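You operate a simulated robot arm through the tools that you are given. There is no shell and no other tool. Be economical: measure what you need, move in short steps, check, and stop when the job is done.

You run a simulated robot arm. Do the job below in one go: nothing can be reset, and whatever is moved stays where it is left.

JOB
Warm the flat iron, then press the red, blue and green patches in turn.
Fine: warm it on the cream stone block alone; iron back on its stand; hand off its hot body.
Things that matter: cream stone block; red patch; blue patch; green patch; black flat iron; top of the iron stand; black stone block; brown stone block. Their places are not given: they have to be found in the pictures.

Only the result counts: the job must be done as asked and must still hold three seconds after the hand-in. Knocking over, shifting, dropping, spilling or breaking anything else fails it.

ROBOT AND FRAMES
A 7-joint arm with a two-finger parallel gripper, fixed in place. Base frame: the origin is at the foot of the arm, x ahead of it, y to its left, z up; the work surface is at about z = 764. Units: mm, rad, N and s.
With the tool pointing down near the work surface it reaches from about 320 to 740 mm from the base axis. Its first joint turns from -2.007 to 2.007 rad. Payload 3.91 kg.
Tool frame: the origin (TCP) lies between the finger pads and is the grasp point; the fingertips stand 30 mm ahead of it; z points along the fingers, y is the line along which they close. Largest opening 110 mm; finger width 20, thickness 10; the body of the gripper, 48 by 112 mm, starts 55 mm behind the TCP.
Orientation is that of the tool frame in the base frame, as a unit quaternion [x, y, z, w]. With the fingers straight down and closing along the base's y, the tool's x points along the base's -x, its y along +y and its z along -z.

CONTROLS
- The arm moves only by the tool servo_tool. Its argument "targets" is a list of rows, each a list of 7 numbers: the finger opening in mm, from 0 to 110, then the shift along the tool's x, y, z in mm, then the turn, a rotation vector about the tool's x, y, z in rad. In form: [[claw, tx, ty, tz, rx, ry, rz], ...]. A call has 1 to 10 rows; each row is the pose to reach, as a shift and turn from the pose commanded when the call began, along the tool's axes at that moment. Each row takes 0.2 s and may step no farther than 50 mm and 0.15 rad from the row before; otherwise, or with a gripper value out of range, the whole call is refused. Where a pose cannot be reached the arm comes as near as it can. A force on the tool above 40 N (or 10 N above the force at the start of the call, whichever is more), or a blocked arm, ends the call early, and 0.2 s more pass. Each finger travels about 108 mm/s and halts on what it meets, pressing with about 24 N; the grip force reading is that of the motor and also rises with nothing between the fingers. The clock runs only during rows and for 0.2 s after the last one: add rows that repeat a pose to give the fingers time. It gives the time, the measured TCP pose, the force on the tool (base axes), the opening and the grip force at its end, in the units of the frame above (readings bear some noise).
- Cameras (640 x 400 px; columns grow to the right, rows downward): "scene" is fixed at [222.2, -499.9, 1527.3]; the picture's right is [0.68, -0.74, 0.00], its down [-0.54, -0.50, -0.67] and it looks along [0.50, 0.46, -0.74] (base axes); focal length 338 px, centre (320, 200). "wrist" rides on the gripper at [72, 17, -103] in the tool frame; the picture's right is [-0.23, 0.97, 0.00], its down [-0.76, -0.18, -0.62] and it looks along [-0.61, -0.14, 0.78] (tool axes); focal length 222 px, centre (320, 200).
- snapshot(camera): a new picture of that camera. No time passes.
- move_column(by): slides the trunk up (or, below 0, down) by that many mm; the arm rides with it, the base frame stays. It gives what a move gives, with no picture.
- point_at(camera, pixels): for up to 12 pixels [column, row] of the newest picture of that camera ("zoom" is the newest enlarged one), the place [x, y, z] in the base frame of the surface seen there, good to about 3 mm. No time passes.
- enlarge(camera, box): a new picture of the part [left, top, right, bottom] of that camera's present view, enlarged. No time passes.
- sign_off(): hands the job in; it is judged then, once.

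Keep the steps short. Do not move on a guess: measure, check each grasp and each placing, and mend mistakes. In all there are 80 turns and 46 pictures (those below and enlarged ones count). Leave the gripper open and the arm clear of the work at the hand-in unless told otherwise, and finish with a single line.

The tools are called as name(argument=value, ...) on one line, values as JSON. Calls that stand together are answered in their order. servo_tool: Moves the arm, as the interface text tells. Its arguments: {"type":"object","properties":{"targets":{"type":"array"}},"required":["targets"]} The other tools are called the same way: move_column (by) slides the trunk up or down; snapshot (camera) takes a picture; point_at (camera, pixels) gives the place of the surface under pixels of a picture; enlarge (camera, box) takes an enlarged picture of a part of a camera's view; sign_off () hands the job in.

At the start:

```text
t: 0.0
tool_pos: [534.6, -96.8, 1161.8]
tool_rot: [0.0, 1.0, 0.0, -0.001]
ft_force: [-0.1, 0.0, 0.1]
opening: 110.0
grasp_force: 0.0
trunk travel left (down, up): [-725.0, 265.0]
```

scene: 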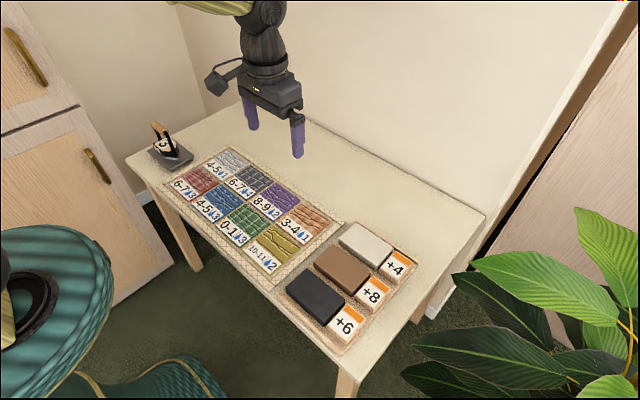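
wrist: 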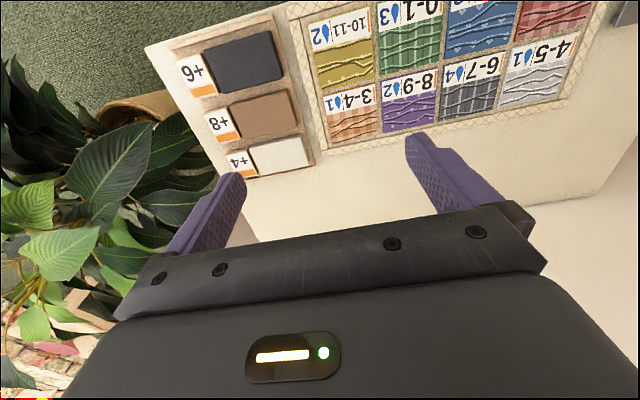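

I'll start by enlarging the views to read the labels on the patches, blocks and iron.

enlarge(camera="scene", box=[130, 110, 230, 200])

enlarge(camera="scene", box=[160, 140, 340, 280])

enlarge(camera="scene", box=[270, 210, 430, 350])

```text
4.44 times, centred on (180, 155) of scene
```

zoom: 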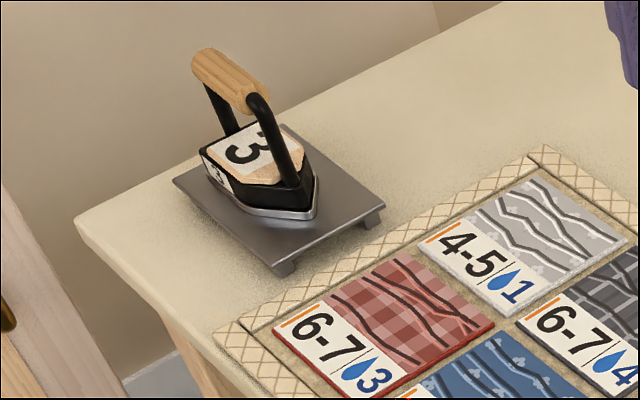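

```text
2.86 times, centred on (250, 210) of scene
```

zoom: 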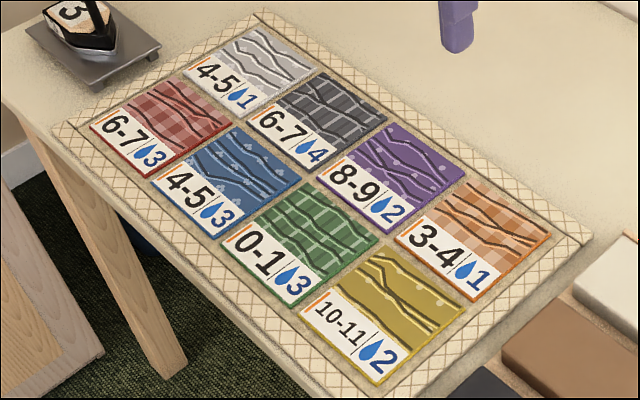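

```text
2.86 times, centred on (350, 280) of scene
```

zoom: 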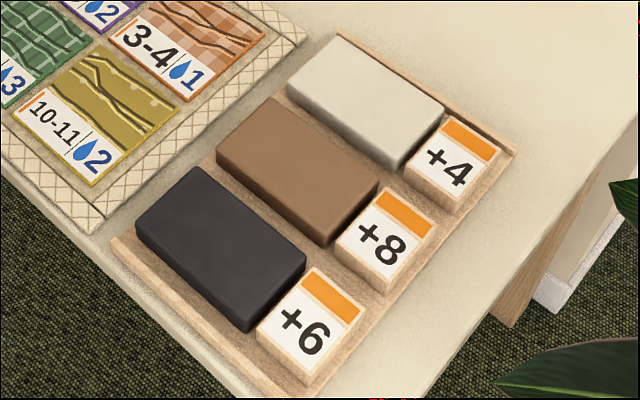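

The iron reads 3, so one touch on cream (+4) gives 7. Red (6-7, −3) leaves 4, blue (4-5, −3) leaves 1, and green needs 0-1. Next I measure the positions.

enlarge(camera="scene", box=[140, 112, 204, 176])

point_at(camera="scene", pixels=[[188, 183], [206, 176], [222, 202], [244, 222], [270, 243], [343, 240], [365, 228], [390, 245], [363, 262], [366, 244], [342, 268], [316, 296]])

```text
6.25 times, centred on (172, 144) of scene
```

zoom: 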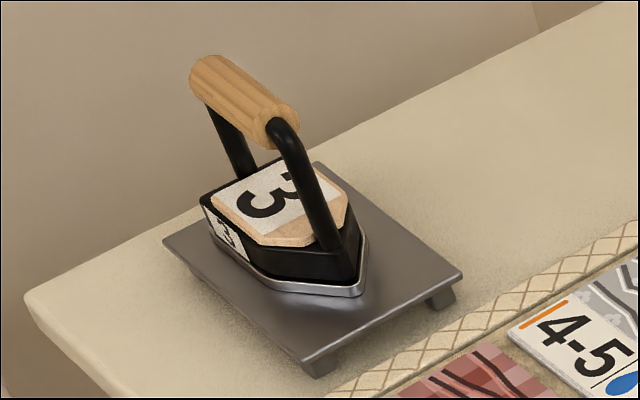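

```text
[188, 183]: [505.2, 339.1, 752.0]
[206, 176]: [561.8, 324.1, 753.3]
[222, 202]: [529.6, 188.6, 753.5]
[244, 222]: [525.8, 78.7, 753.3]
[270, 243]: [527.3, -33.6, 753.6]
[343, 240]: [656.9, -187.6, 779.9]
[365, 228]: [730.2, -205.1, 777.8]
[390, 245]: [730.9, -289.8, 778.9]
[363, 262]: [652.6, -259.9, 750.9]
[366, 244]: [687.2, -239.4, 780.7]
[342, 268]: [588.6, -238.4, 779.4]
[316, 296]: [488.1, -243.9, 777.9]
```

Now the iron: I'm measuring handle ends (210,70), (275,115), body and sole, stand corners, plus the patch corners from the other view.

point_at(camera="zoom", pixels=[[210, 68], [245, 90], [275, 115], [205, 85], [260, 125], [275, 190], [290, 235], [360, 285], [318, 165], [460, 272], [310, 360], [168, 240]])

enlarge(camera="scene", box=[160, 140, 290, 260])

```text
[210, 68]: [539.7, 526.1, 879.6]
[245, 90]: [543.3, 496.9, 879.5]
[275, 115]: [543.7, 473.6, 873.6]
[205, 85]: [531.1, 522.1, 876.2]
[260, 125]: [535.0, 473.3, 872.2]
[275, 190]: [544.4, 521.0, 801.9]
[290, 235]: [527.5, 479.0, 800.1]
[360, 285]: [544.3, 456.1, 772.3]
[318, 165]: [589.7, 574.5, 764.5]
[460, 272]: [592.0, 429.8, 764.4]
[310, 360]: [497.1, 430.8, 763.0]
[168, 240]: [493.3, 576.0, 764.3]
```

```text
3.33 times, centred on (225, 200) of scene
```

zoom: 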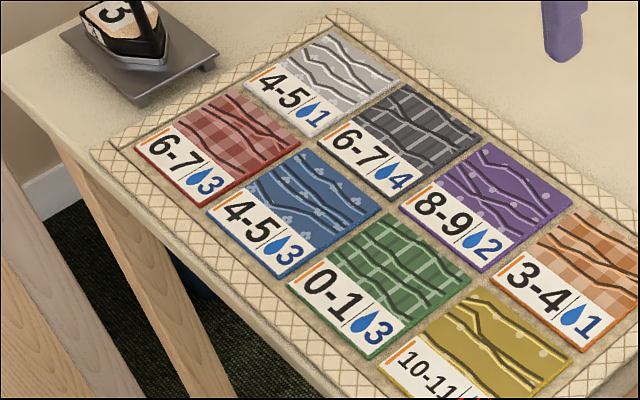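

Handle runs along y near x≈542, centre y≈499, top z≈880; the tip points to −y. Next, patch corners in this zoom picture.

point_at(camera="zoom", pixels=[[137, 148], [218, 90], [300, 137], [184, 205], [210, 210], [293, 152], [381, 208], [279, 276], [291, 286], [374, 210], [470, 278], [369, 355]])

enlarge(camera="scene", box=[310, 210, 430, 290])

```text
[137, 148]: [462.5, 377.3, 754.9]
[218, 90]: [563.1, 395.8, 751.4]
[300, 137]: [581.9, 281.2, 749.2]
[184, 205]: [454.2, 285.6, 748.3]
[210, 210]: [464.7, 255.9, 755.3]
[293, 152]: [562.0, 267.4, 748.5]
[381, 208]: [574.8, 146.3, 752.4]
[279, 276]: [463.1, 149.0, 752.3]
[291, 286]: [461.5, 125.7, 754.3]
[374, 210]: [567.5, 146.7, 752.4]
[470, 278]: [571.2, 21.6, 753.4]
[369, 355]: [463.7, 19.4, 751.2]
```

```text
5.00 times, centred on (370, 250) of scene
```

zoom: 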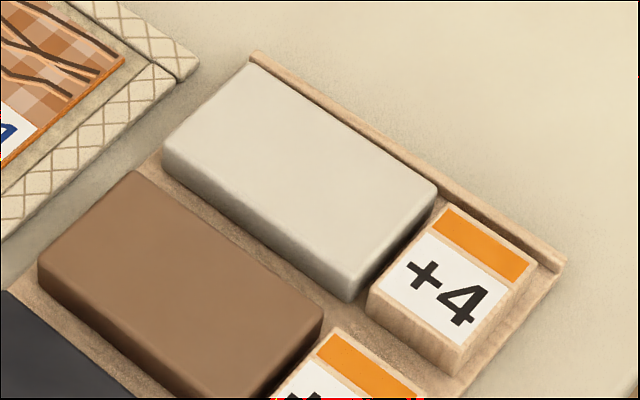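

Measure cream block corners, the +4 tile, the brown block edge and the tray rail.

point_at(camera="zoom", pixels=[[170, 150], [248, 70], [430, 190], [352, 268], [300, 165], [255, 55], [400, 285], [450, 215], [135, 178], [315, 310], [410, 170]])

enlarge(camera="scene", box=[168, 160, 220, 205])

```text
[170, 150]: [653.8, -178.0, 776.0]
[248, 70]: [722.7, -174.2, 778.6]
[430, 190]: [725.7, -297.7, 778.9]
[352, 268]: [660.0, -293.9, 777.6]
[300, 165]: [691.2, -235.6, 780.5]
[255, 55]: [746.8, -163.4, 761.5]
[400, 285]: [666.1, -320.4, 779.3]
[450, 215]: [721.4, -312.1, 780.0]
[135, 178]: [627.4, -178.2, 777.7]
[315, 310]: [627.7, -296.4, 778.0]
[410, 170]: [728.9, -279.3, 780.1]
```

```text
8.89 times, centred on (194, 182) of scene
```

zoom: 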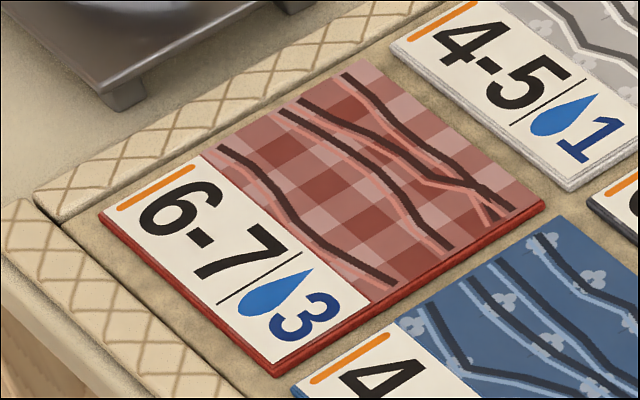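

point_at(camera="zoom", pixels=[[106, 212], [360, 64], [536, 202], [275, 360], [205, 155], [370, 298], [350, 180]])

enlarge(camera="scene", box=[200, 175, 262, 225])

```text
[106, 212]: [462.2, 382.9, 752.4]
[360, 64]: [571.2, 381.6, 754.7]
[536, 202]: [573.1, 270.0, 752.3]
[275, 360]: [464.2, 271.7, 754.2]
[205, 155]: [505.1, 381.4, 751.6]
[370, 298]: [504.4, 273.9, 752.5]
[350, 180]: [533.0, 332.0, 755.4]
```

```text
8.00 times, centred on (231, 200) of scene
```

zoom: 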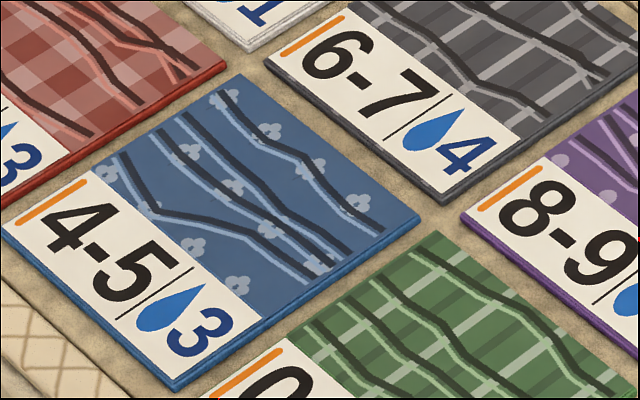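

point_at(camera="zoom", pixels=[[10, 228], [240, 80], [412, 215], [170, 375], [92, 168], [258, 316]])

enlarge(camera="scene", box=[215, 195, 277, 250])

```text
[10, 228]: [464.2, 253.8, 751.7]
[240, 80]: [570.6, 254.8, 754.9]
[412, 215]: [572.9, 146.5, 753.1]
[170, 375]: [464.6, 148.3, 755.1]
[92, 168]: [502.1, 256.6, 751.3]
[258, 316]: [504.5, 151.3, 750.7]
```

```text
7.27 times, centred on (246, 222) of scene
```

zoom: 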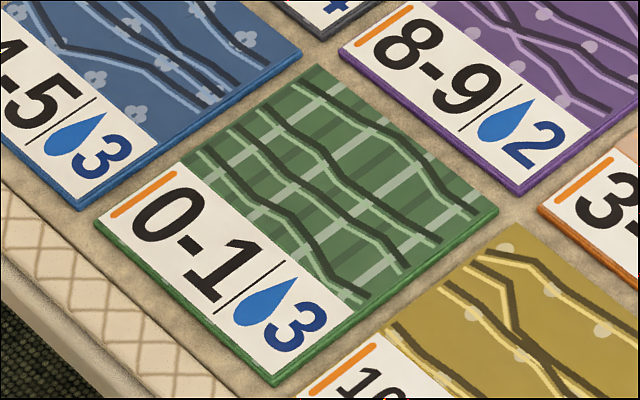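

Patch centres: red (518,327), blue (518,201), green about (518,75). Cream centre is (690,−236). I'll turn the wrist about 90° so the fingers close along x, moving towards the iron high above everything.

point_at(camera="zoom", pixels=[[103, 222], [320, 70], [490, 208], [275, 372], [182, 165], [350, 308]])

servo_tool(targets=[[110, 0, 45, 14, 0, 0, -0.15], [110, 0, 90, 28, 0, 0, -0.3], [110, 0, 135, 42, 0, 0, -0.45], [110, 0, 180, 56, 0, 0, -0.6], [110, 0, 225, 70, 0, 0, -0.75], [110, 0, 270, 84, 0, 0, -0.9], [110, 0, 315, 98, 0, 0, -1.05], [110, 0, 360, 112, 0, 0, -1.2], [110, 0, 405, 126, 0, 0, -1.35], [110, 0, 450, 140, 0, 0, -1.5]])

```text
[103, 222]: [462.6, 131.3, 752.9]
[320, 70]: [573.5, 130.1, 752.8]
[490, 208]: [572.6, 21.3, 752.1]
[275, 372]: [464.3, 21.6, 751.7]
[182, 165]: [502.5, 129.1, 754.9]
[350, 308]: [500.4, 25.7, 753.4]
```

```text
t: 2.2
tool_pos: [534.8, 354.0, 1019.3]
tool_rot: [-0.682, 0.731, -0.001, 0.0]
ft_force: [-0.3, 0.8, 0.3]
opening: 110.1
grasp_force: 0.1
trunk travel left (down, up): [-725.0, 265.0]
```

Now finishing the turn and going above the handle at (543,499), then a wrist picture.

servo_tool(targets=[[110, -45, 0.6, 10, 0, 0, -0.035], [110, -90, 1.2, 20, 0, 0, -0.069], [110, -135, 1.7, 30, 0, 0, -0.069], [110, -145.1, 1.9, 40, 0, 0, -0.069], [110, -145.1, 1.9, 40, 0, 0, -0.069]])

snapshot(camera="wrist")

```text
t: 3.4
tool_pos: [543.1, 497.4, 982.3]
tool_rot: [-0.707, 0.708, 0.0, 0.0]
ft_force: [-0.4, 0.2, 0.2]
opening: 110.0
grasp_force: 0.0
trunk travel left (down, up): [-725.0, 265.0]
```

```text
34 pictures are left
```

wrist: 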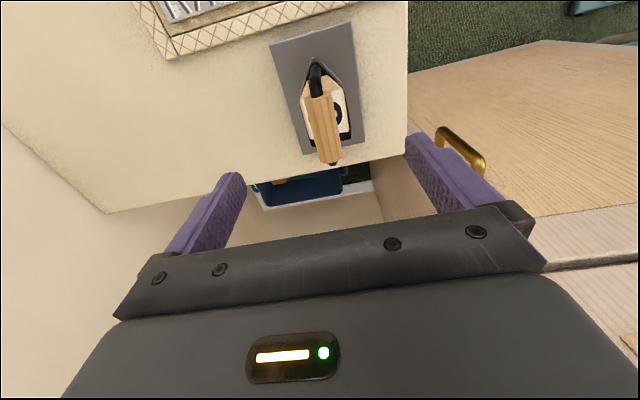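

Measuring the handle and iron from the wrist view.

enlarge(camera="wrist", box=[260, 10, 380, 180])

```text
2.35 times, centred on (320, 95) of wrist
```

zoom: 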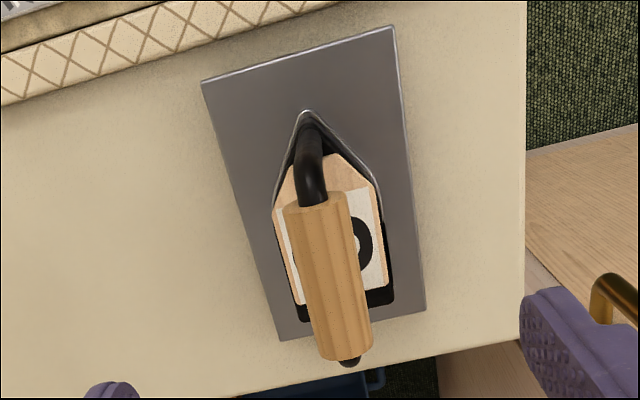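

point_at(camera="zoom", pixels=[[318, 205], [340, 345], [312, 280], [352, 275], [330, 275], [305, 115], [303, 315], [390, 297], [276, 205], [374, 185]])

```text
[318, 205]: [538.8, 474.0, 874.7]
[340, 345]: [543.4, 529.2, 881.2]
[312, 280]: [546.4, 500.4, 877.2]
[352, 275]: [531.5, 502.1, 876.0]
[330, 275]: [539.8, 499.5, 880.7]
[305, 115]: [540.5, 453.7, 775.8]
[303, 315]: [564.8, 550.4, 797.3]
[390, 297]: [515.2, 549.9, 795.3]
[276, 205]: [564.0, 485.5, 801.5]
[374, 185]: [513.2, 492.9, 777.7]
```

Handle centre ≈(540.5, 501), axis z≈868. I descend with the fingers either side of the handle; tips will stay about 35 mm above the body.

servo_tool(targets=[[90, -3.6, 2.6, 30, 0, 0, 0], [80, -3.6, 2.6, 60, 0, 0, 0], [80, -3.6, 2.6, 90, 0, 0, 0], [80, -3.6, 2.6, 115, 0, 0, 0], [80, -3.6, 2.6, 115, 0, 0, 0]])

enlarge(camera="scene", box=[120, 80, 240, 180])

```text
t: 4.6
tool_pos: [540.8, 500.9, 865.2]
tool_rot: [-0.706, 0.708, 0.0, 0.0]
ft_force: [-0.6, 0.4, 0.7]
opening: 80.1
grasp_force: 0.0
trunk travel left (down, up): [-725.0, 265.0]
```

```text
4.00 times, centred on (180, 130) of scene
```

zoom: 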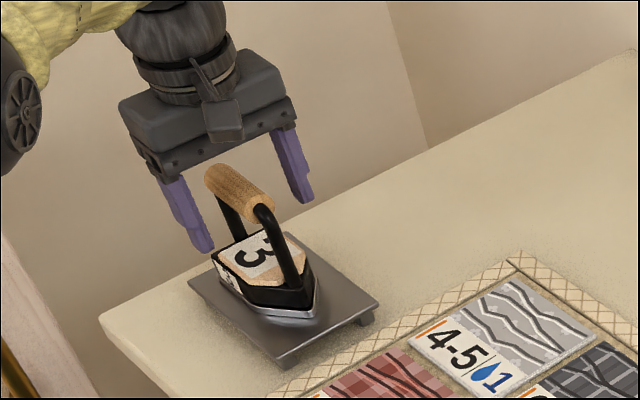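

Fingers straddle the handle, clear of the body. Closing.

servo_tool(targets=[[50, 0, 0, 0, 0, 0, 0], [30, 0, 0, 0, 0, 0, 0], [10, 0, 0, 0, 0, 0, 0], [10, 0, 0, 0, 0, 0, 0], [10, 0, 0, 0, 0, 0, 0]])

```text
t: 5.8
tool_pos: [541.3, 500.8, 866.8]
tool_rot: [-0.706, 0.708, 0.0, 0.0]
ft_force: [-1.4, 0.5, -0.2]
opening: 25.5
grasp_force: 24.0
trunk travel left (down, up): [-725.0, 265.0]
```

Gripped at 25.5 mm. Lifting 100 mm straight up.

servo_tool(targets=[[10, 0, 0, -10, 0, 0, 0], [10, 0, 0, -30, 0, 0, 0], [10, 0, 0, -60, 0, 0, 0], [10, 0, 0, -100, 0, 0, 0], [10, 0, 0, -100, 0, 0, 0]])

enlarge(camera="scene", box=[100, 20, 260, 180])

```text
t: 7.0
tool_pos: [542.4, 500.3, 965.2]
tool_rot: [-0.707, 0.708, 0.001, -0.002]
ft_force: [0.2, 0.1, -6.4]
opening: 25.6
grasp_force: 24.5
trunk travel left (down, up): [-725.0, 265.0]
```

```text
2.50 times, centred on (180, 100) of scene
```

zoom: 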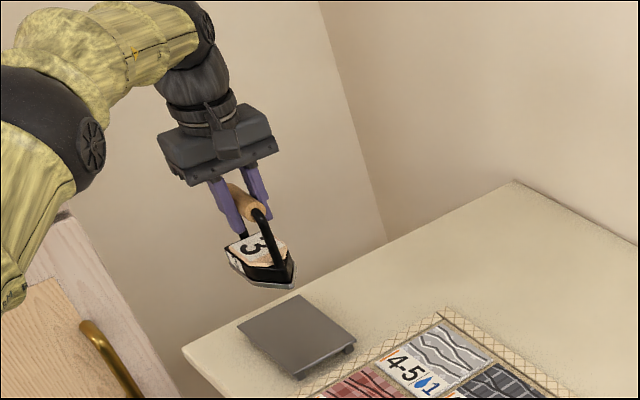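

Iron is held level (force −6.4 N). Carrying it at this height towards the cream block.

servo_tool(targets=[[10, 20, -4, 0, 0, 0, 0], [10, 60, -12, 0, 0, 0, 0], [10, 105, -21, 0, 0, 0, 0], [10, 150, -30, 0, 0, 0, 0], [10, 195, -39, 0, 0, 0, 0], [10, 240, -48, 0, 0, 0, 0], [10, 285, -57, 0, 0, 0, 0], [10, 330, -66, 0, 0, 0, 0], [10, 365, -73, 0, 0, 0, 0], [10, 380, -76, 0, 0, 0, 0]])

servo_tool(targets=[[10, 20, -4, 0, 0, 0, 0], [10, 60, -12, 0, 0, 0, 0], [10, 105, -21, 0, 0, 0, 0], [10, 150, -30, 0, 0, 0, 0], [10, 195, -39, 0, 0, 0, 0], [10, 240, -48, 0, 0, 0, 0], [10, 285, -57, 0, 0, 0, 0], [10, 325, -65, 0, 0, 0, 0], [10, 350, -70, 0, 0, 0, 0], [10, 356, -72, 0, 0, 0, 0]])

snapshot(camera="scene")

snapshot(camera="wrist")

```text
t: 9.2
tool_pos: [616.5, 121.5, 965.1]
tool_rot: [-0.707, 0.707, 0.0, 0.0]
ft_force: [-0.2, -0.3, -6.6]
opening: 25.4
grasp_force: 23.9
trunk travel left (down, up): [-725.0, 265.0]
```

```text
t: 11.4
tool_pos: [687.3, -236.0, 967.0]
tool_rot: [-0.707, 0.707, 0.001, -0.001]
ft_force: [-0.5, -1.1, -5.8]
opening: 25.8
grasp_force: 24.4
trunk travel left (down, up): [-725.0, 265.0]
```

```text
30 pictures are left
```

scene: 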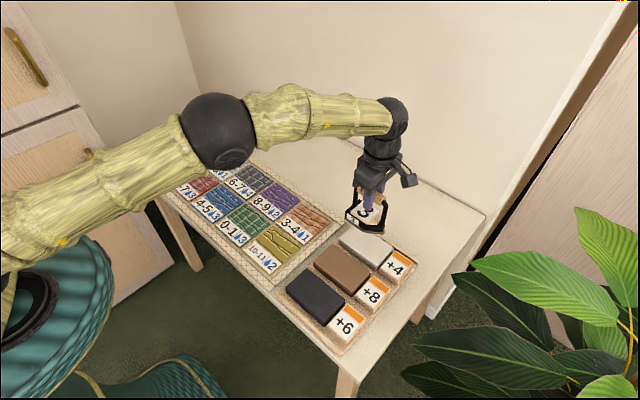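

```text
29 pictures are left
```

wrist: 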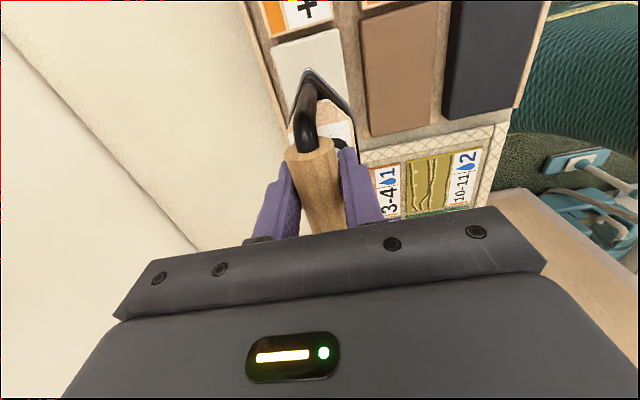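

Positioned over cream; the iron (56×97 mm) fits its top. Lowering to just above it.

servo_tool(targets=[[10, 0, -2.5, 20, 0, 0, 0], [10, 0, -2.5, 45, 0, 0, 0], [10, 0, -2.5, 60, 0, 0, 0], [10, 0, -2.5, 68, 0, 0, 0], [10, 0, -2.5, 68, 0, 0, 0]])

enlarge(camera="scene", box=[310, 160, 430, 290])

snapshot(camera="wrist")

```text
t: 12.6
tool_pos: [689.0, -236.2, 897.6]
tool_rot: [-0.707, 0.708, 0.0, 0.0]
ft_force: [-0.2, -0.4, -6.2]
opening: 25.5
grasp_force: 24.1
trunk travel left (down, up): [-725.0, 265.0]
```

```text
3.08 times, centred on (370, 225) of scene
```

zoom: 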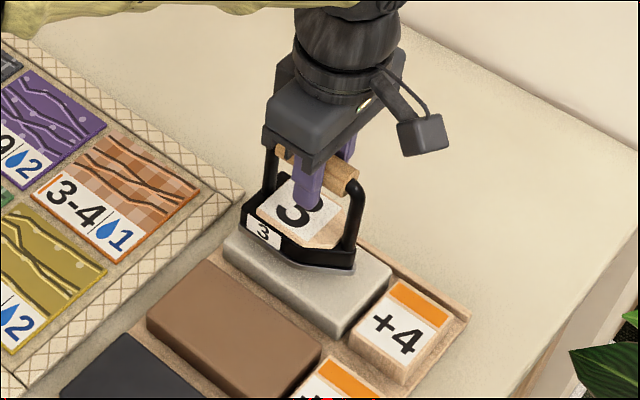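

```text
27 pictures are left
```

wrist: 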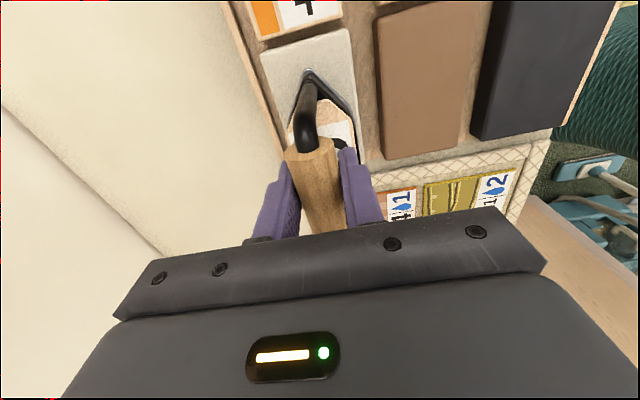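

Well placed over cream. Lowering slowly for one contact and dwelling.

servo_tool(targets=[[10, 0, 0, 6, 0, 0, 0], [10, 0, 0, 10, 0, 0, 0], [10, 0, 0, 13, 0, 0, 0], [10, 0, 0, 15, 0, 0, 0], [10, 0, 0, 16, 0, 0, 0], [10, 0, 0, 17, 0, 0, 0], [10, 0, 0, 17, 0, 0, 0]])

enlarge(camera="scene", box=[310, 160, 430, 290])

```text
t: 14.2
tool_pos: [690.4, -236.2, 880.5]
tool_rot: [-0.707, 0.707, 0.0, 0.0]
ft_force: [0.2, -0.2, -5.8]
opening: 25.7
grasp_force: 24.2
trunk travel left (down, up): [-725.0, 265.0]
```

```text
3.08 times, centred on (370, 225) of scene
```

zoom: 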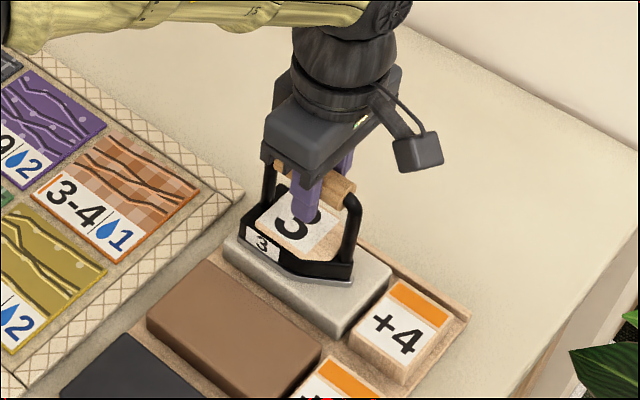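

No contact yet (force still −5.8 N). Continuing in 1 mm steps.

servo_tool(targets=[[10, 0, 0, 1, 0, 0, 0], [10, 0, 0, 2, 0, 0, 0], [10, 0, 0, 3, 0, 0, 0], [10, 0, 0, 3, 0, 0, 0]])

```text
t: 15.2
tool_pos: [689.8, -237.3, 880.8]
tool_rot: [-0.706, 0.708, -0.001, -0.001]
ft_force: [-1.7, -0.4, 10.1]
opening: 25.6
grasp_force: 24.0
trunk travel left (down, up): [-725.0, 265.0]
```

In contact (+10 N). Holding with the same pose, then checking the display.

servo_tool(targets=[[10, 0, 0, 0, 0, 0, 0], [10, 0, 0, 0, 0, 0, 0], [10, 0, 0, 0, 0, 0, 0], [10, 0, 0, 0, 0, 0, 0]])

enlarge(camera="scene", box=[330, 190, 410, 260])

```text
t: 16.2
tool_pos: [688.3, -234.9, 880.6]
tool_rot: [-0.705, 0.709, -0.002, 0.001]
ft_force: [1.2, -3.0, 16.9]
opening: 25.3
grasp_force: 23.5
trunk travel left (down, up): [-725.0, 265.0]
```

```text
5.71 times, centred on (370, 225) of scene
```

zoom: 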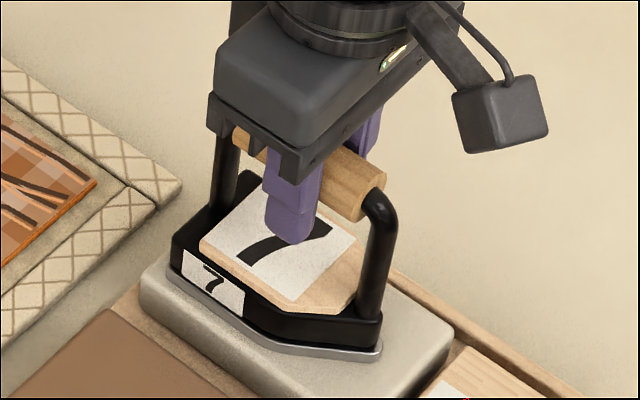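

It now reads 7. Lifting cleanly and heading for the red patch.

servo_tool(targets=[[10, 0, 0, -15, 0, 0, 0], [10, 0, 0, -45, 0, 0, 0], [10, 0, 0, -80, 0, 0, 0], [10, -20, 6, -90, 0, 0, 0], [10, -60, 17, -90, 0, 0, 0], [10, -105, 30, -90, 0, 0, 0], [10, -150, 43, -90, 0, 0, 0], [10, -195, 56, -90, 0, 0, 0], [10, -235, 68, -90, 0, 0, 0], [10, -255, 74, -90, 0, 0, 0]])

servo_tool(targets=[[10, -20, 6, 0, 0, 0, 0], [10, -60, 17, 0, 0, 0, 0], [10, -105, 30, 0, 0, 0, 0], [10, -150, 43, 0, 0, 0, 0], [10, -195, 56, 0, 0, 0, 0], [10, -240, 69, 0, 0, 0, 0], [10, -275, 80, 0, 0, 0, 0], [10, -300, 87, 0, 0, 0, 0], [10, -308, 89, 0, 0, 0, 0], [10, -308, 89, 0, 0, 0, 0]])

snapshot(camera="wrist")

```text
t: 18.4
tool_pos: [616.4, 21.7, 968.0]
tool_rot: [-0.707, 0.707, -0.001, 0.0]
ft_force: [0.4, -0.1, -5.9]
opening: 25.6
grasp_force: 24.4
trunk travel left (down, up): [-725.0, 265.0]
```

```text
t: 20.6
tool_pos: [528.7, 327.1, 968.3]
tool_rot: [-0.706, 0.708, 0.0, -0.001]
ft_force: [-0.4, -0.2, -6.0]
opening: 25.4
grasp_force: 24.3
trunk travel left (down, up): [-725.0, 265.0]
```

```text
24 pictures are left
```

wrist: 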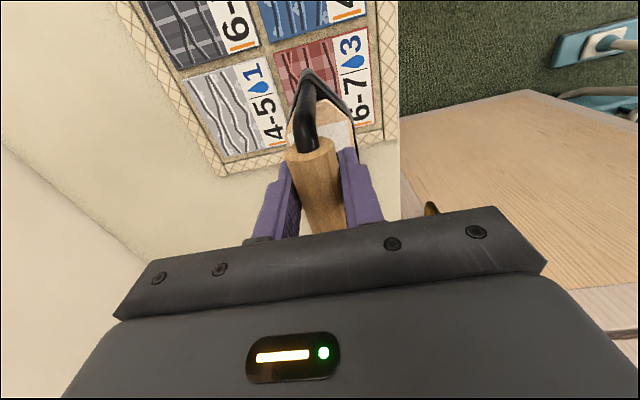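

Over red (528.7,327.1). Shifting 4 mm and descending to about 6 mm above.

servo_tool(targets=[[10, 0, 4, 25, 0, 0, 0], [10, 0, 4, 60, 0, 0, 0], [10, 0, 4, 90, 0, 0, 0], [10, 0, 4, 103, 0, 0, 0], [10, 0, 4, 106, 0, 0, 0], [10, 0, 4, 106, 0, 0, 0]])

enlarge(camera="scene", box=[155, 120, 255, 220])

```text
t: 22.0
tool_pos: [524.3, 328.1, 860.6]
tool_rot: [-0.706, 0.708, 0.0, 0.0]
ft_force: [0.6, 0.8, -6.6]
opening: 25.8
grasp_force: 24.1
trunk travel left (down, up): [-725.0, 265.0]
```

```text
4.00 times, centred on (205, 170) of scene
```

zoom: 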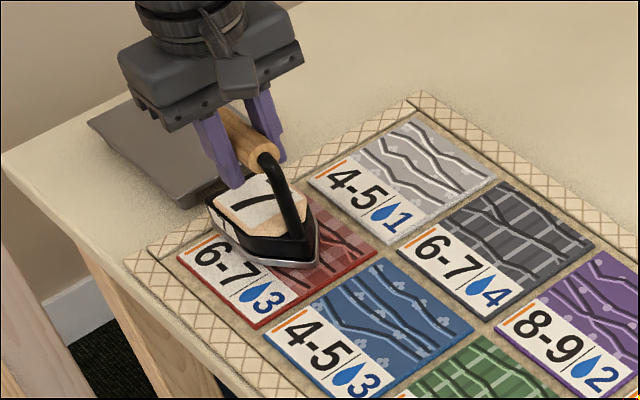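

Good placement inside red. Pressing gently.

servo_tool(targets=[[10, 0, 0, 3, 0, 0, 0], [10, 0, 0, 5, 0, 0, 0], [10, 0, 0, 6, 0, 0, 0], [10, 0, 0, 7, 0, 0, 0], [10, 0, 0, 8, 0, 0, 0], [10, 0, 0, 9, 0, 0, 0], [10, 0, 0, 9, 0, 0, 0]])

enlarge(camera="scene", box=[155, 120, 255, 220])

```text
t: 23.6
tool_pos: [524.3, 328.0, 853.4]
tool_rot: [-0.706, 0.708, 0.0, 0.0]
ft_force: [-0.6, -1.1, -4.4]
opening: 25.5
grasp_force: 24.4
trunk travel left (down, up): [-725.0, 265.0]
```

```text
4.00 times, centred on (205, 170) of scene
```

zoom: 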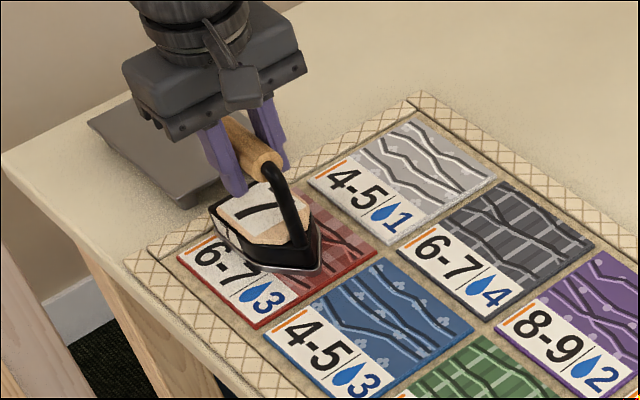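

Just touching (−4.4 N). Pressing 2.5 mm more and dwelling.

servo_tool(targets=[[10, 0, 0, 1, 0, 0, 0], [10, 0, 0, 2, 0, 0, 0], [10, 0, 0, 3, 0, 0, 0], [10, 0, 0, 3, 0, 0, 0], [10, 0, 0, 3, 0, 0, 0], [10, 0, 0, 3, 0, 0, 0], [10, 0, 0, 3, 0, 0, 0]])

enlarge(camera="scene", box=[155, 120, 255, 220])

```text
t: 25.2
tool_pos: [523.7, 327.9, 851.9]
tool_rot: [-0.706, 0.708, -0.001, 0.002]
ft_force: [6.3, 0.9, 20.4]
opening: 26.0
grasp_force: 24.1
trunk travel left (down, up): [-725.0, 265.0]
```

```text
4.00 times, centred on (205, 170) of scene
```

zoom: 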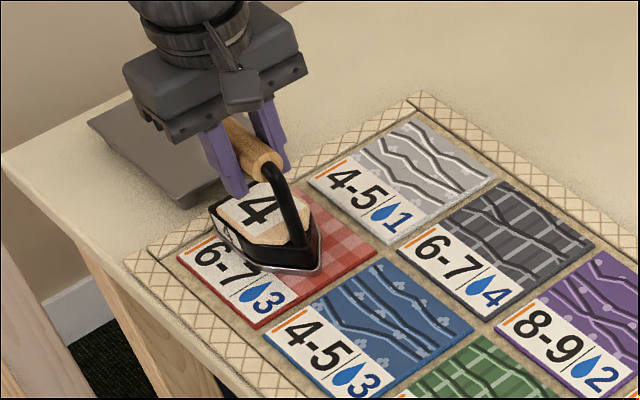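

Red is smoothed and the iron reads 4. Lifting and moving 127 mm to blue, stopping about 6 mm above.

servo_tool(targets=[[10, 0, 0, -20, 0, 0, 0], [10, 0, 0, -50, 0, 0, 0], [10, 20, 0, -60, 0, 0, 0], [10, 60, 0, -60, 0, 0, 0], [10, 100, 0, -60, 0, 0, 0], [10, 122, 0, -60, 0, 0, 0], [10, 127, 0, -50, 0, 0, 0], [10, 127, 0, -25, 0, 0, 0], [10, 127, 0, -11, 0, 0, 0], [10, 127, 0, -11, 0, 0, 0]])

enlarge(camera="scene", box=[175, 140, 275, 240])

```text
t: 27.4
tool_pos: [523.6, 201.7, 860.7]
tool_rot: [-0.707, 0.707, -0.001, 0.0]
ft_force: [0.0, 0.2, -5.5]
opening: 25.5
grasp_force: 24.4
trunk travel left (down, up): [-725.0, 265.0]
```

```text
4.00 times, centred on (225, 190) of scene
```

zoom: 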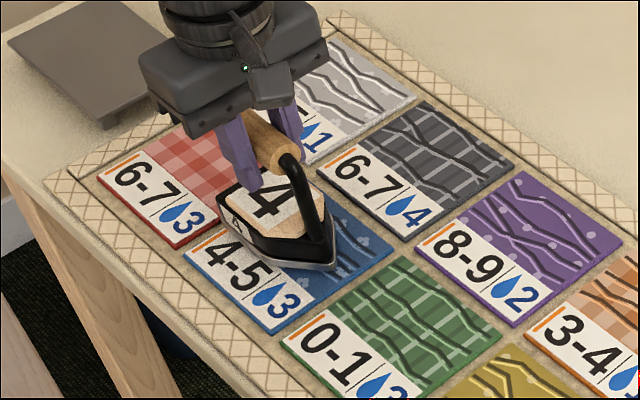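

Well placed over blue. Pressing.

servo_tool(targets=[[10, 0, 0, 4, 0, 0, 0], [10, 0, 0, 6, 0, 0, 0], [10, 0, 0, 7.5, 0, 0, 0], [10, 0, 0, 9, 0, 0, 0], [10, 0, 0, 10, 0, 0, 0], [10, 0, 0, 11, 0, 0, 0], [10, 0, 0, 11, 0, 0, 0], [10, 0, 0, 11, 0, 0, 0], [10, 0, 0, 11, 0, 0, 0], [10, 0, 0, 11, 0, 0, 0]])

enlarge(camera="scene", box=[175, 140, 275, 240])

```text
t: 29.6
tool_pos: [524.0, 199.4, 851.4]
tool_rot: [-0.706, 0.709, 0.0, 0.002]
ft_force: [9.0, 0.0, 18.8]
opening: 25.6
grasp_force: 24.2
trunk travel left (down, up): [-725.0, 265.0]
```

```text
4.00 times, centred on (225, 190) of scene
```

zoom: 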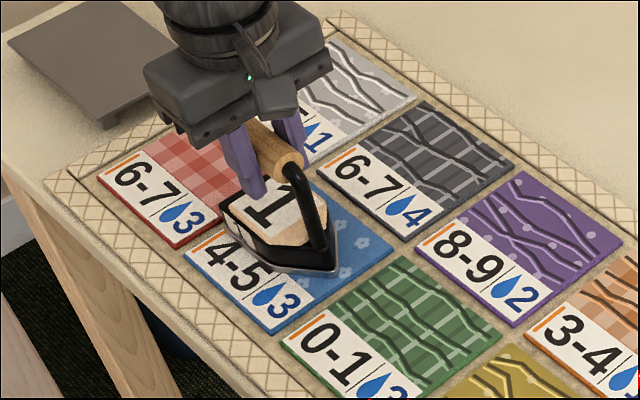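

Blue done, iron reads 1. On to green (y≈76).

servo_tool(targets=[[10, 0, 0, -20, 0, 0, 0], [10, 0, 0, -50, 0, 0, 0], [10, 20, 0, -60, 0, 0, 0], [10, 60, 0, -60, 0, 0, 0], [10, 100, 0, -60, 0, 0, 0], [10, 120, 0, -60, 0, 0, 0], [10, 126, 0, -50, 0, 0, 0], [10, 126, 0, -25, 0, 0, 0], [10, 126, 0, -11, 0, 0, 0], [10, 126, 0, -11, 0, 0, 0]])

enlarge(camera="scene", box=[195, 160, 295, 260])

```text
t: 31.8
tool_pos: [522.9, 75.4, 860.7]
tool_rot: [-0.707, 0.708, 0.0, 0.0]
ft_force: [-0.3, 0.2, -5.0]
opening: 25.8
grasp_force: 23.7
trunk travel left (down, up): [-725.0, 265.0]
```

```text
4.00 times, centred on (245, 210) of scene
```

zoom: 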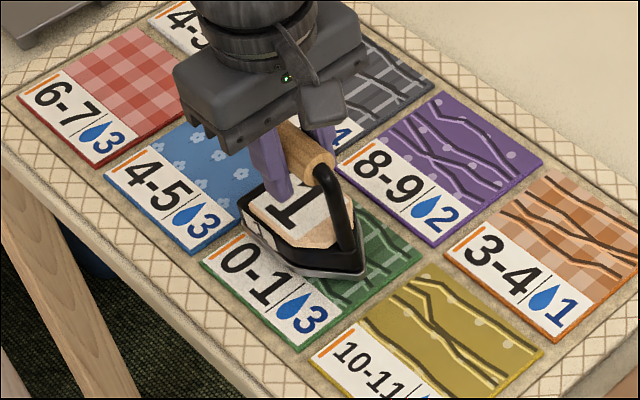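

Over green. Pressing.

servo_tool(targets=[[10, 0, 0, 4, 0, 0, 0], [10, 0, 0, 6, 0, 0, 0], [10, 0, 0, 7.5, 0, 0, 0], [10, 0, 0, 9, 0, 0, 0], [10, 0, 0, 10, 0, 0, 0], [10, 0, 0, 11, 0, 0, 0], [10, 0, 0, 11, 0, 0, 0], [10, 0, 0, 11, 0, 0, 0], [10, 0, 0, 11, 0, 0, 0], [10, 0, 0, 11, 0, 0, 0]])

enlarge(camera="scene", box=[195, 160, 295, 260])

```text
t: 34.0
tool_pos: [523.3, 74.7, 851.3]
tool_rot: [-0.706, 0.708, -0.002, 0.001]
ft_force: [8.7, -0.6, 19.8]
opening: 25.9
grasp_force: 24.0
trunk travel left (down, up): [-725.0, 265.0]
```

```text
4.00 times, centred on (245, 210) of scene
```

zoom: 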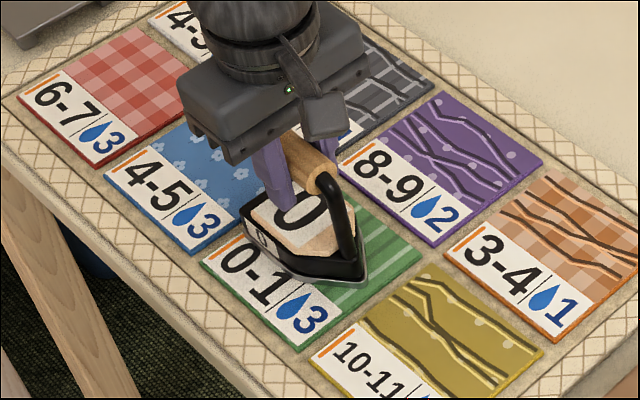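

All three are pressed. Lifting and carrying the iron back over the stand.

servo_tool(targets=[[10, 0, 0, -20, 0, 0, 0], [10, 0, 0, -60, 0, 0, 0], [10, 0, 0, -100, 0, 0, 0], [10, -25, -1, -105, 0, 0, 0], [10, -65, -3, -105, 0, 0, 0], [10, -110, -5, -105, 0, 0, 0], [10, -155, -7, -105, 0, 0, 0], [10, -195, -9, -105, 0, 0, 0], [10, -225, -10, -105, 0, 0, 0], [10, -235, -10, -105, 0, 0, 0]])

servo_tool(targets=[[10, -20, -1, 0, 0, 0, 0], [10, -60, -3, 0, 0, 0, 0], [10, -105, -5, 0, 0, 0, 0], [10, -145, -7, 0, 0, 0, 0], [10, -175, -8, 0, 0, 0, 0], [10, -188, -8, 0, 0, 0, 0], [10, -191, -8, 0, 0, 0, 0], [10, -191, -8, 0, 0, 0, 0]])

snapshot(camera="wrist")

```text
t: 36.2
tool_pos: [532.9, 309.2, 956.3]
tool_rot: [-0.705, 0.709, 0.0, -0.002]
ft_force: [0.5, -0.5, -6.0]
opening: 25.3
grasp_force: 23.8
trunk travel left (down, up): [-725.0, 265.0]
```

```text
t: 38.0
tool_pos: [542.2, 500.7, 954.4]
tool_rot: [-0.706, 0.708, 0.001, -0.001]
ft_force: [0.3, -0.2, -6.1]
opening: 25.8
grasp_force: 23.7
trunk travel left (down, up): [-725.0, 265.0]
```

```text
16 pictures are left
```

wrist: 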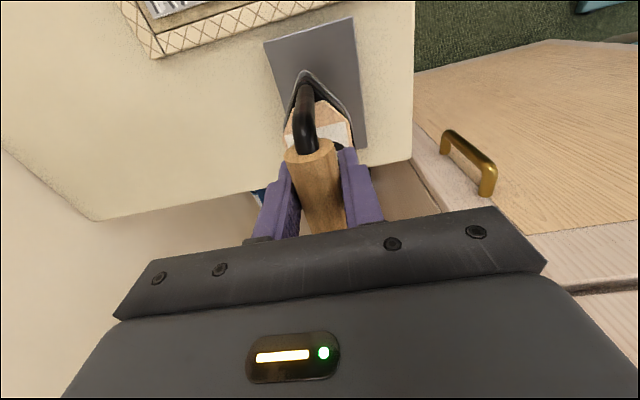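

Over the stand at the original x,y. Lowering to just above its surface.

servo_tool(targets=[[10, 0, 0, 20, 0, 0, 0], [10, 0, 0, 50, 0, 0, 0], [10, 0, 0, 75, 0, 0, 0], [10, 0, 0, 84, 0, 0, 0], [10, 0, 0, 86, 0, 0, 0], [10, 0, 0, 87, 0, 0, 0], [10, 0, 0, 88, 0, 0, 0], [10, 0, 0, 89, 0, 0, 0], [10, 0, 0, 89, 0, 0, 0]])

enlarge(camera="scene", box=[120, 80, 240, 180])

```text
t: 40.0
tool_pos: [542.4, 500.8, 866.3]
tool_rot: [-0.706, 0.708, -0.001, -0.001]
ft_force: [0.2, 0.1, -6.2]
opening: 25.5
grasp_force: 23.8
trunk travel left (down, up): [-725.0, 265.0]
```

```text
4.00 times, centred on (180, 130) of scene
```

zoom: 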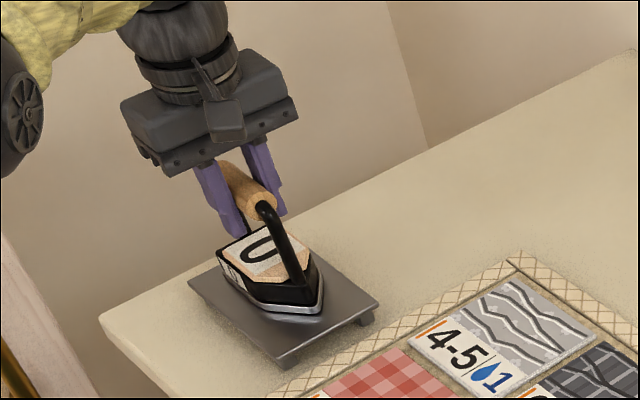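

Still hanging just above. Going on in 1 mm steps.

servo_tool(targets=[[10, 0, 0, 1, 0, 0, 0], [10, 0, 0, 2, 0, 0, 0], [10, 0, 0, 2, 0, 0, 0]])

```text
t: 40.8
tool_pos: [542.6, 500.6, 866.6]
tool_rot: [-0.706, 0.708, -0.002, 0.001]
ft_force: [1.2, -0.5, 1.8]
opening: 25.5
grasp_force: 24.1
trunk travel left (down, up): [-725.0, 265.0]
```

The stand now bears the weight (+1.8 N). Opening the fingers.

servo_tool(targets=[[35, 0, 0, 0, 0, 0, 0], [60, 0, 0, 0, 0, 0, 0], [80, 0, 0, 0, 0, 0, 0], [80, 0, 0, 0, 0, 0, 0]])

enlarge(camera="scene", box=[120, 80, 240, 180])

```text
t: 41.8
tool_pos: [542.0, 500.3, 864.2]
tool_rot: [-0.706, 0.708, 0.0, 0.0]
ft_force: [0.3, 0.5, -0.2]
opening: 80.1
grasp_force: 0.1
trunk travel left (down, up): [-725.0, 265.0]
```

```text
4.00 times, centred on (180, 130) of scene
```

zoom: 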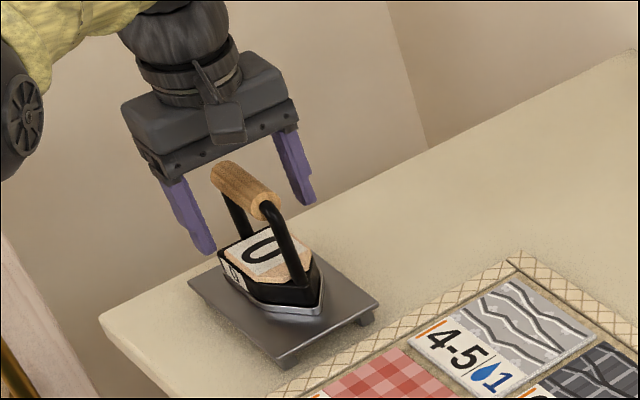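

Iron stands free on its stand. Raising the hand and moving clear, then a last look.

servo_tool(targets=[[80, 0, 0, -20, 0, 0, 0], [80, 0, 0, -60, 0, 0, 0], [90, 0, 0, -105, 0, 0, 0], [110, 0, 0, -150, 0, 0, 0], [110, 30, 0, -180, 0, 0, 0], [110, 75, 0, -190, 0, 0, 0], [110, 120, 0, -200, 0, 0, 0], [110, 160, 0, -200, 0, 0, 0], [110, 180, 0, -200, 0, 0, 0], [110, 180, 0, -200, 0, 0, 0]])

snapshot(camera="scene")

```text
t: 44.0
tool_pos: [541.8, 319.1, 1063.7]
tool_rot: [-0.706, 0.708, 0.0, 0.001]
ft_force: [0.9, -0.4, 0.5]
opening: 110.0
grasp_force: 0.1
trunk travel left (down, up): [-725.0, 265.0]
```

```text
13 pictures are left
```

scene: 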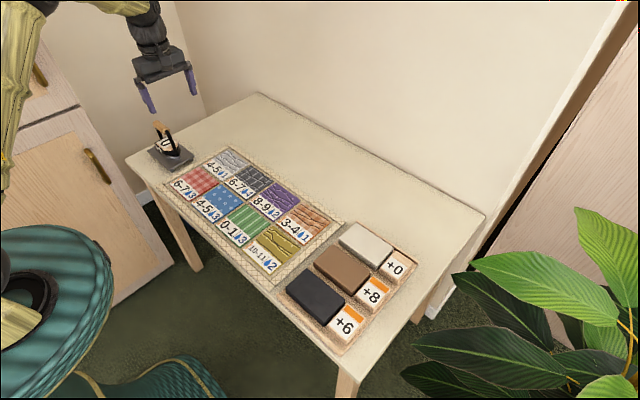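

Red, blue and green are smooth, the cream block is spent, the iron is on its stand and the arm is clear with the gripper open. Handing in.

sign_off()

```text
The job is handed in.
```

Done: the iron was warmed once on the cream block only, red, blue and green were pressed in turn, and the iron is back on its stand with the gripper open and clear.
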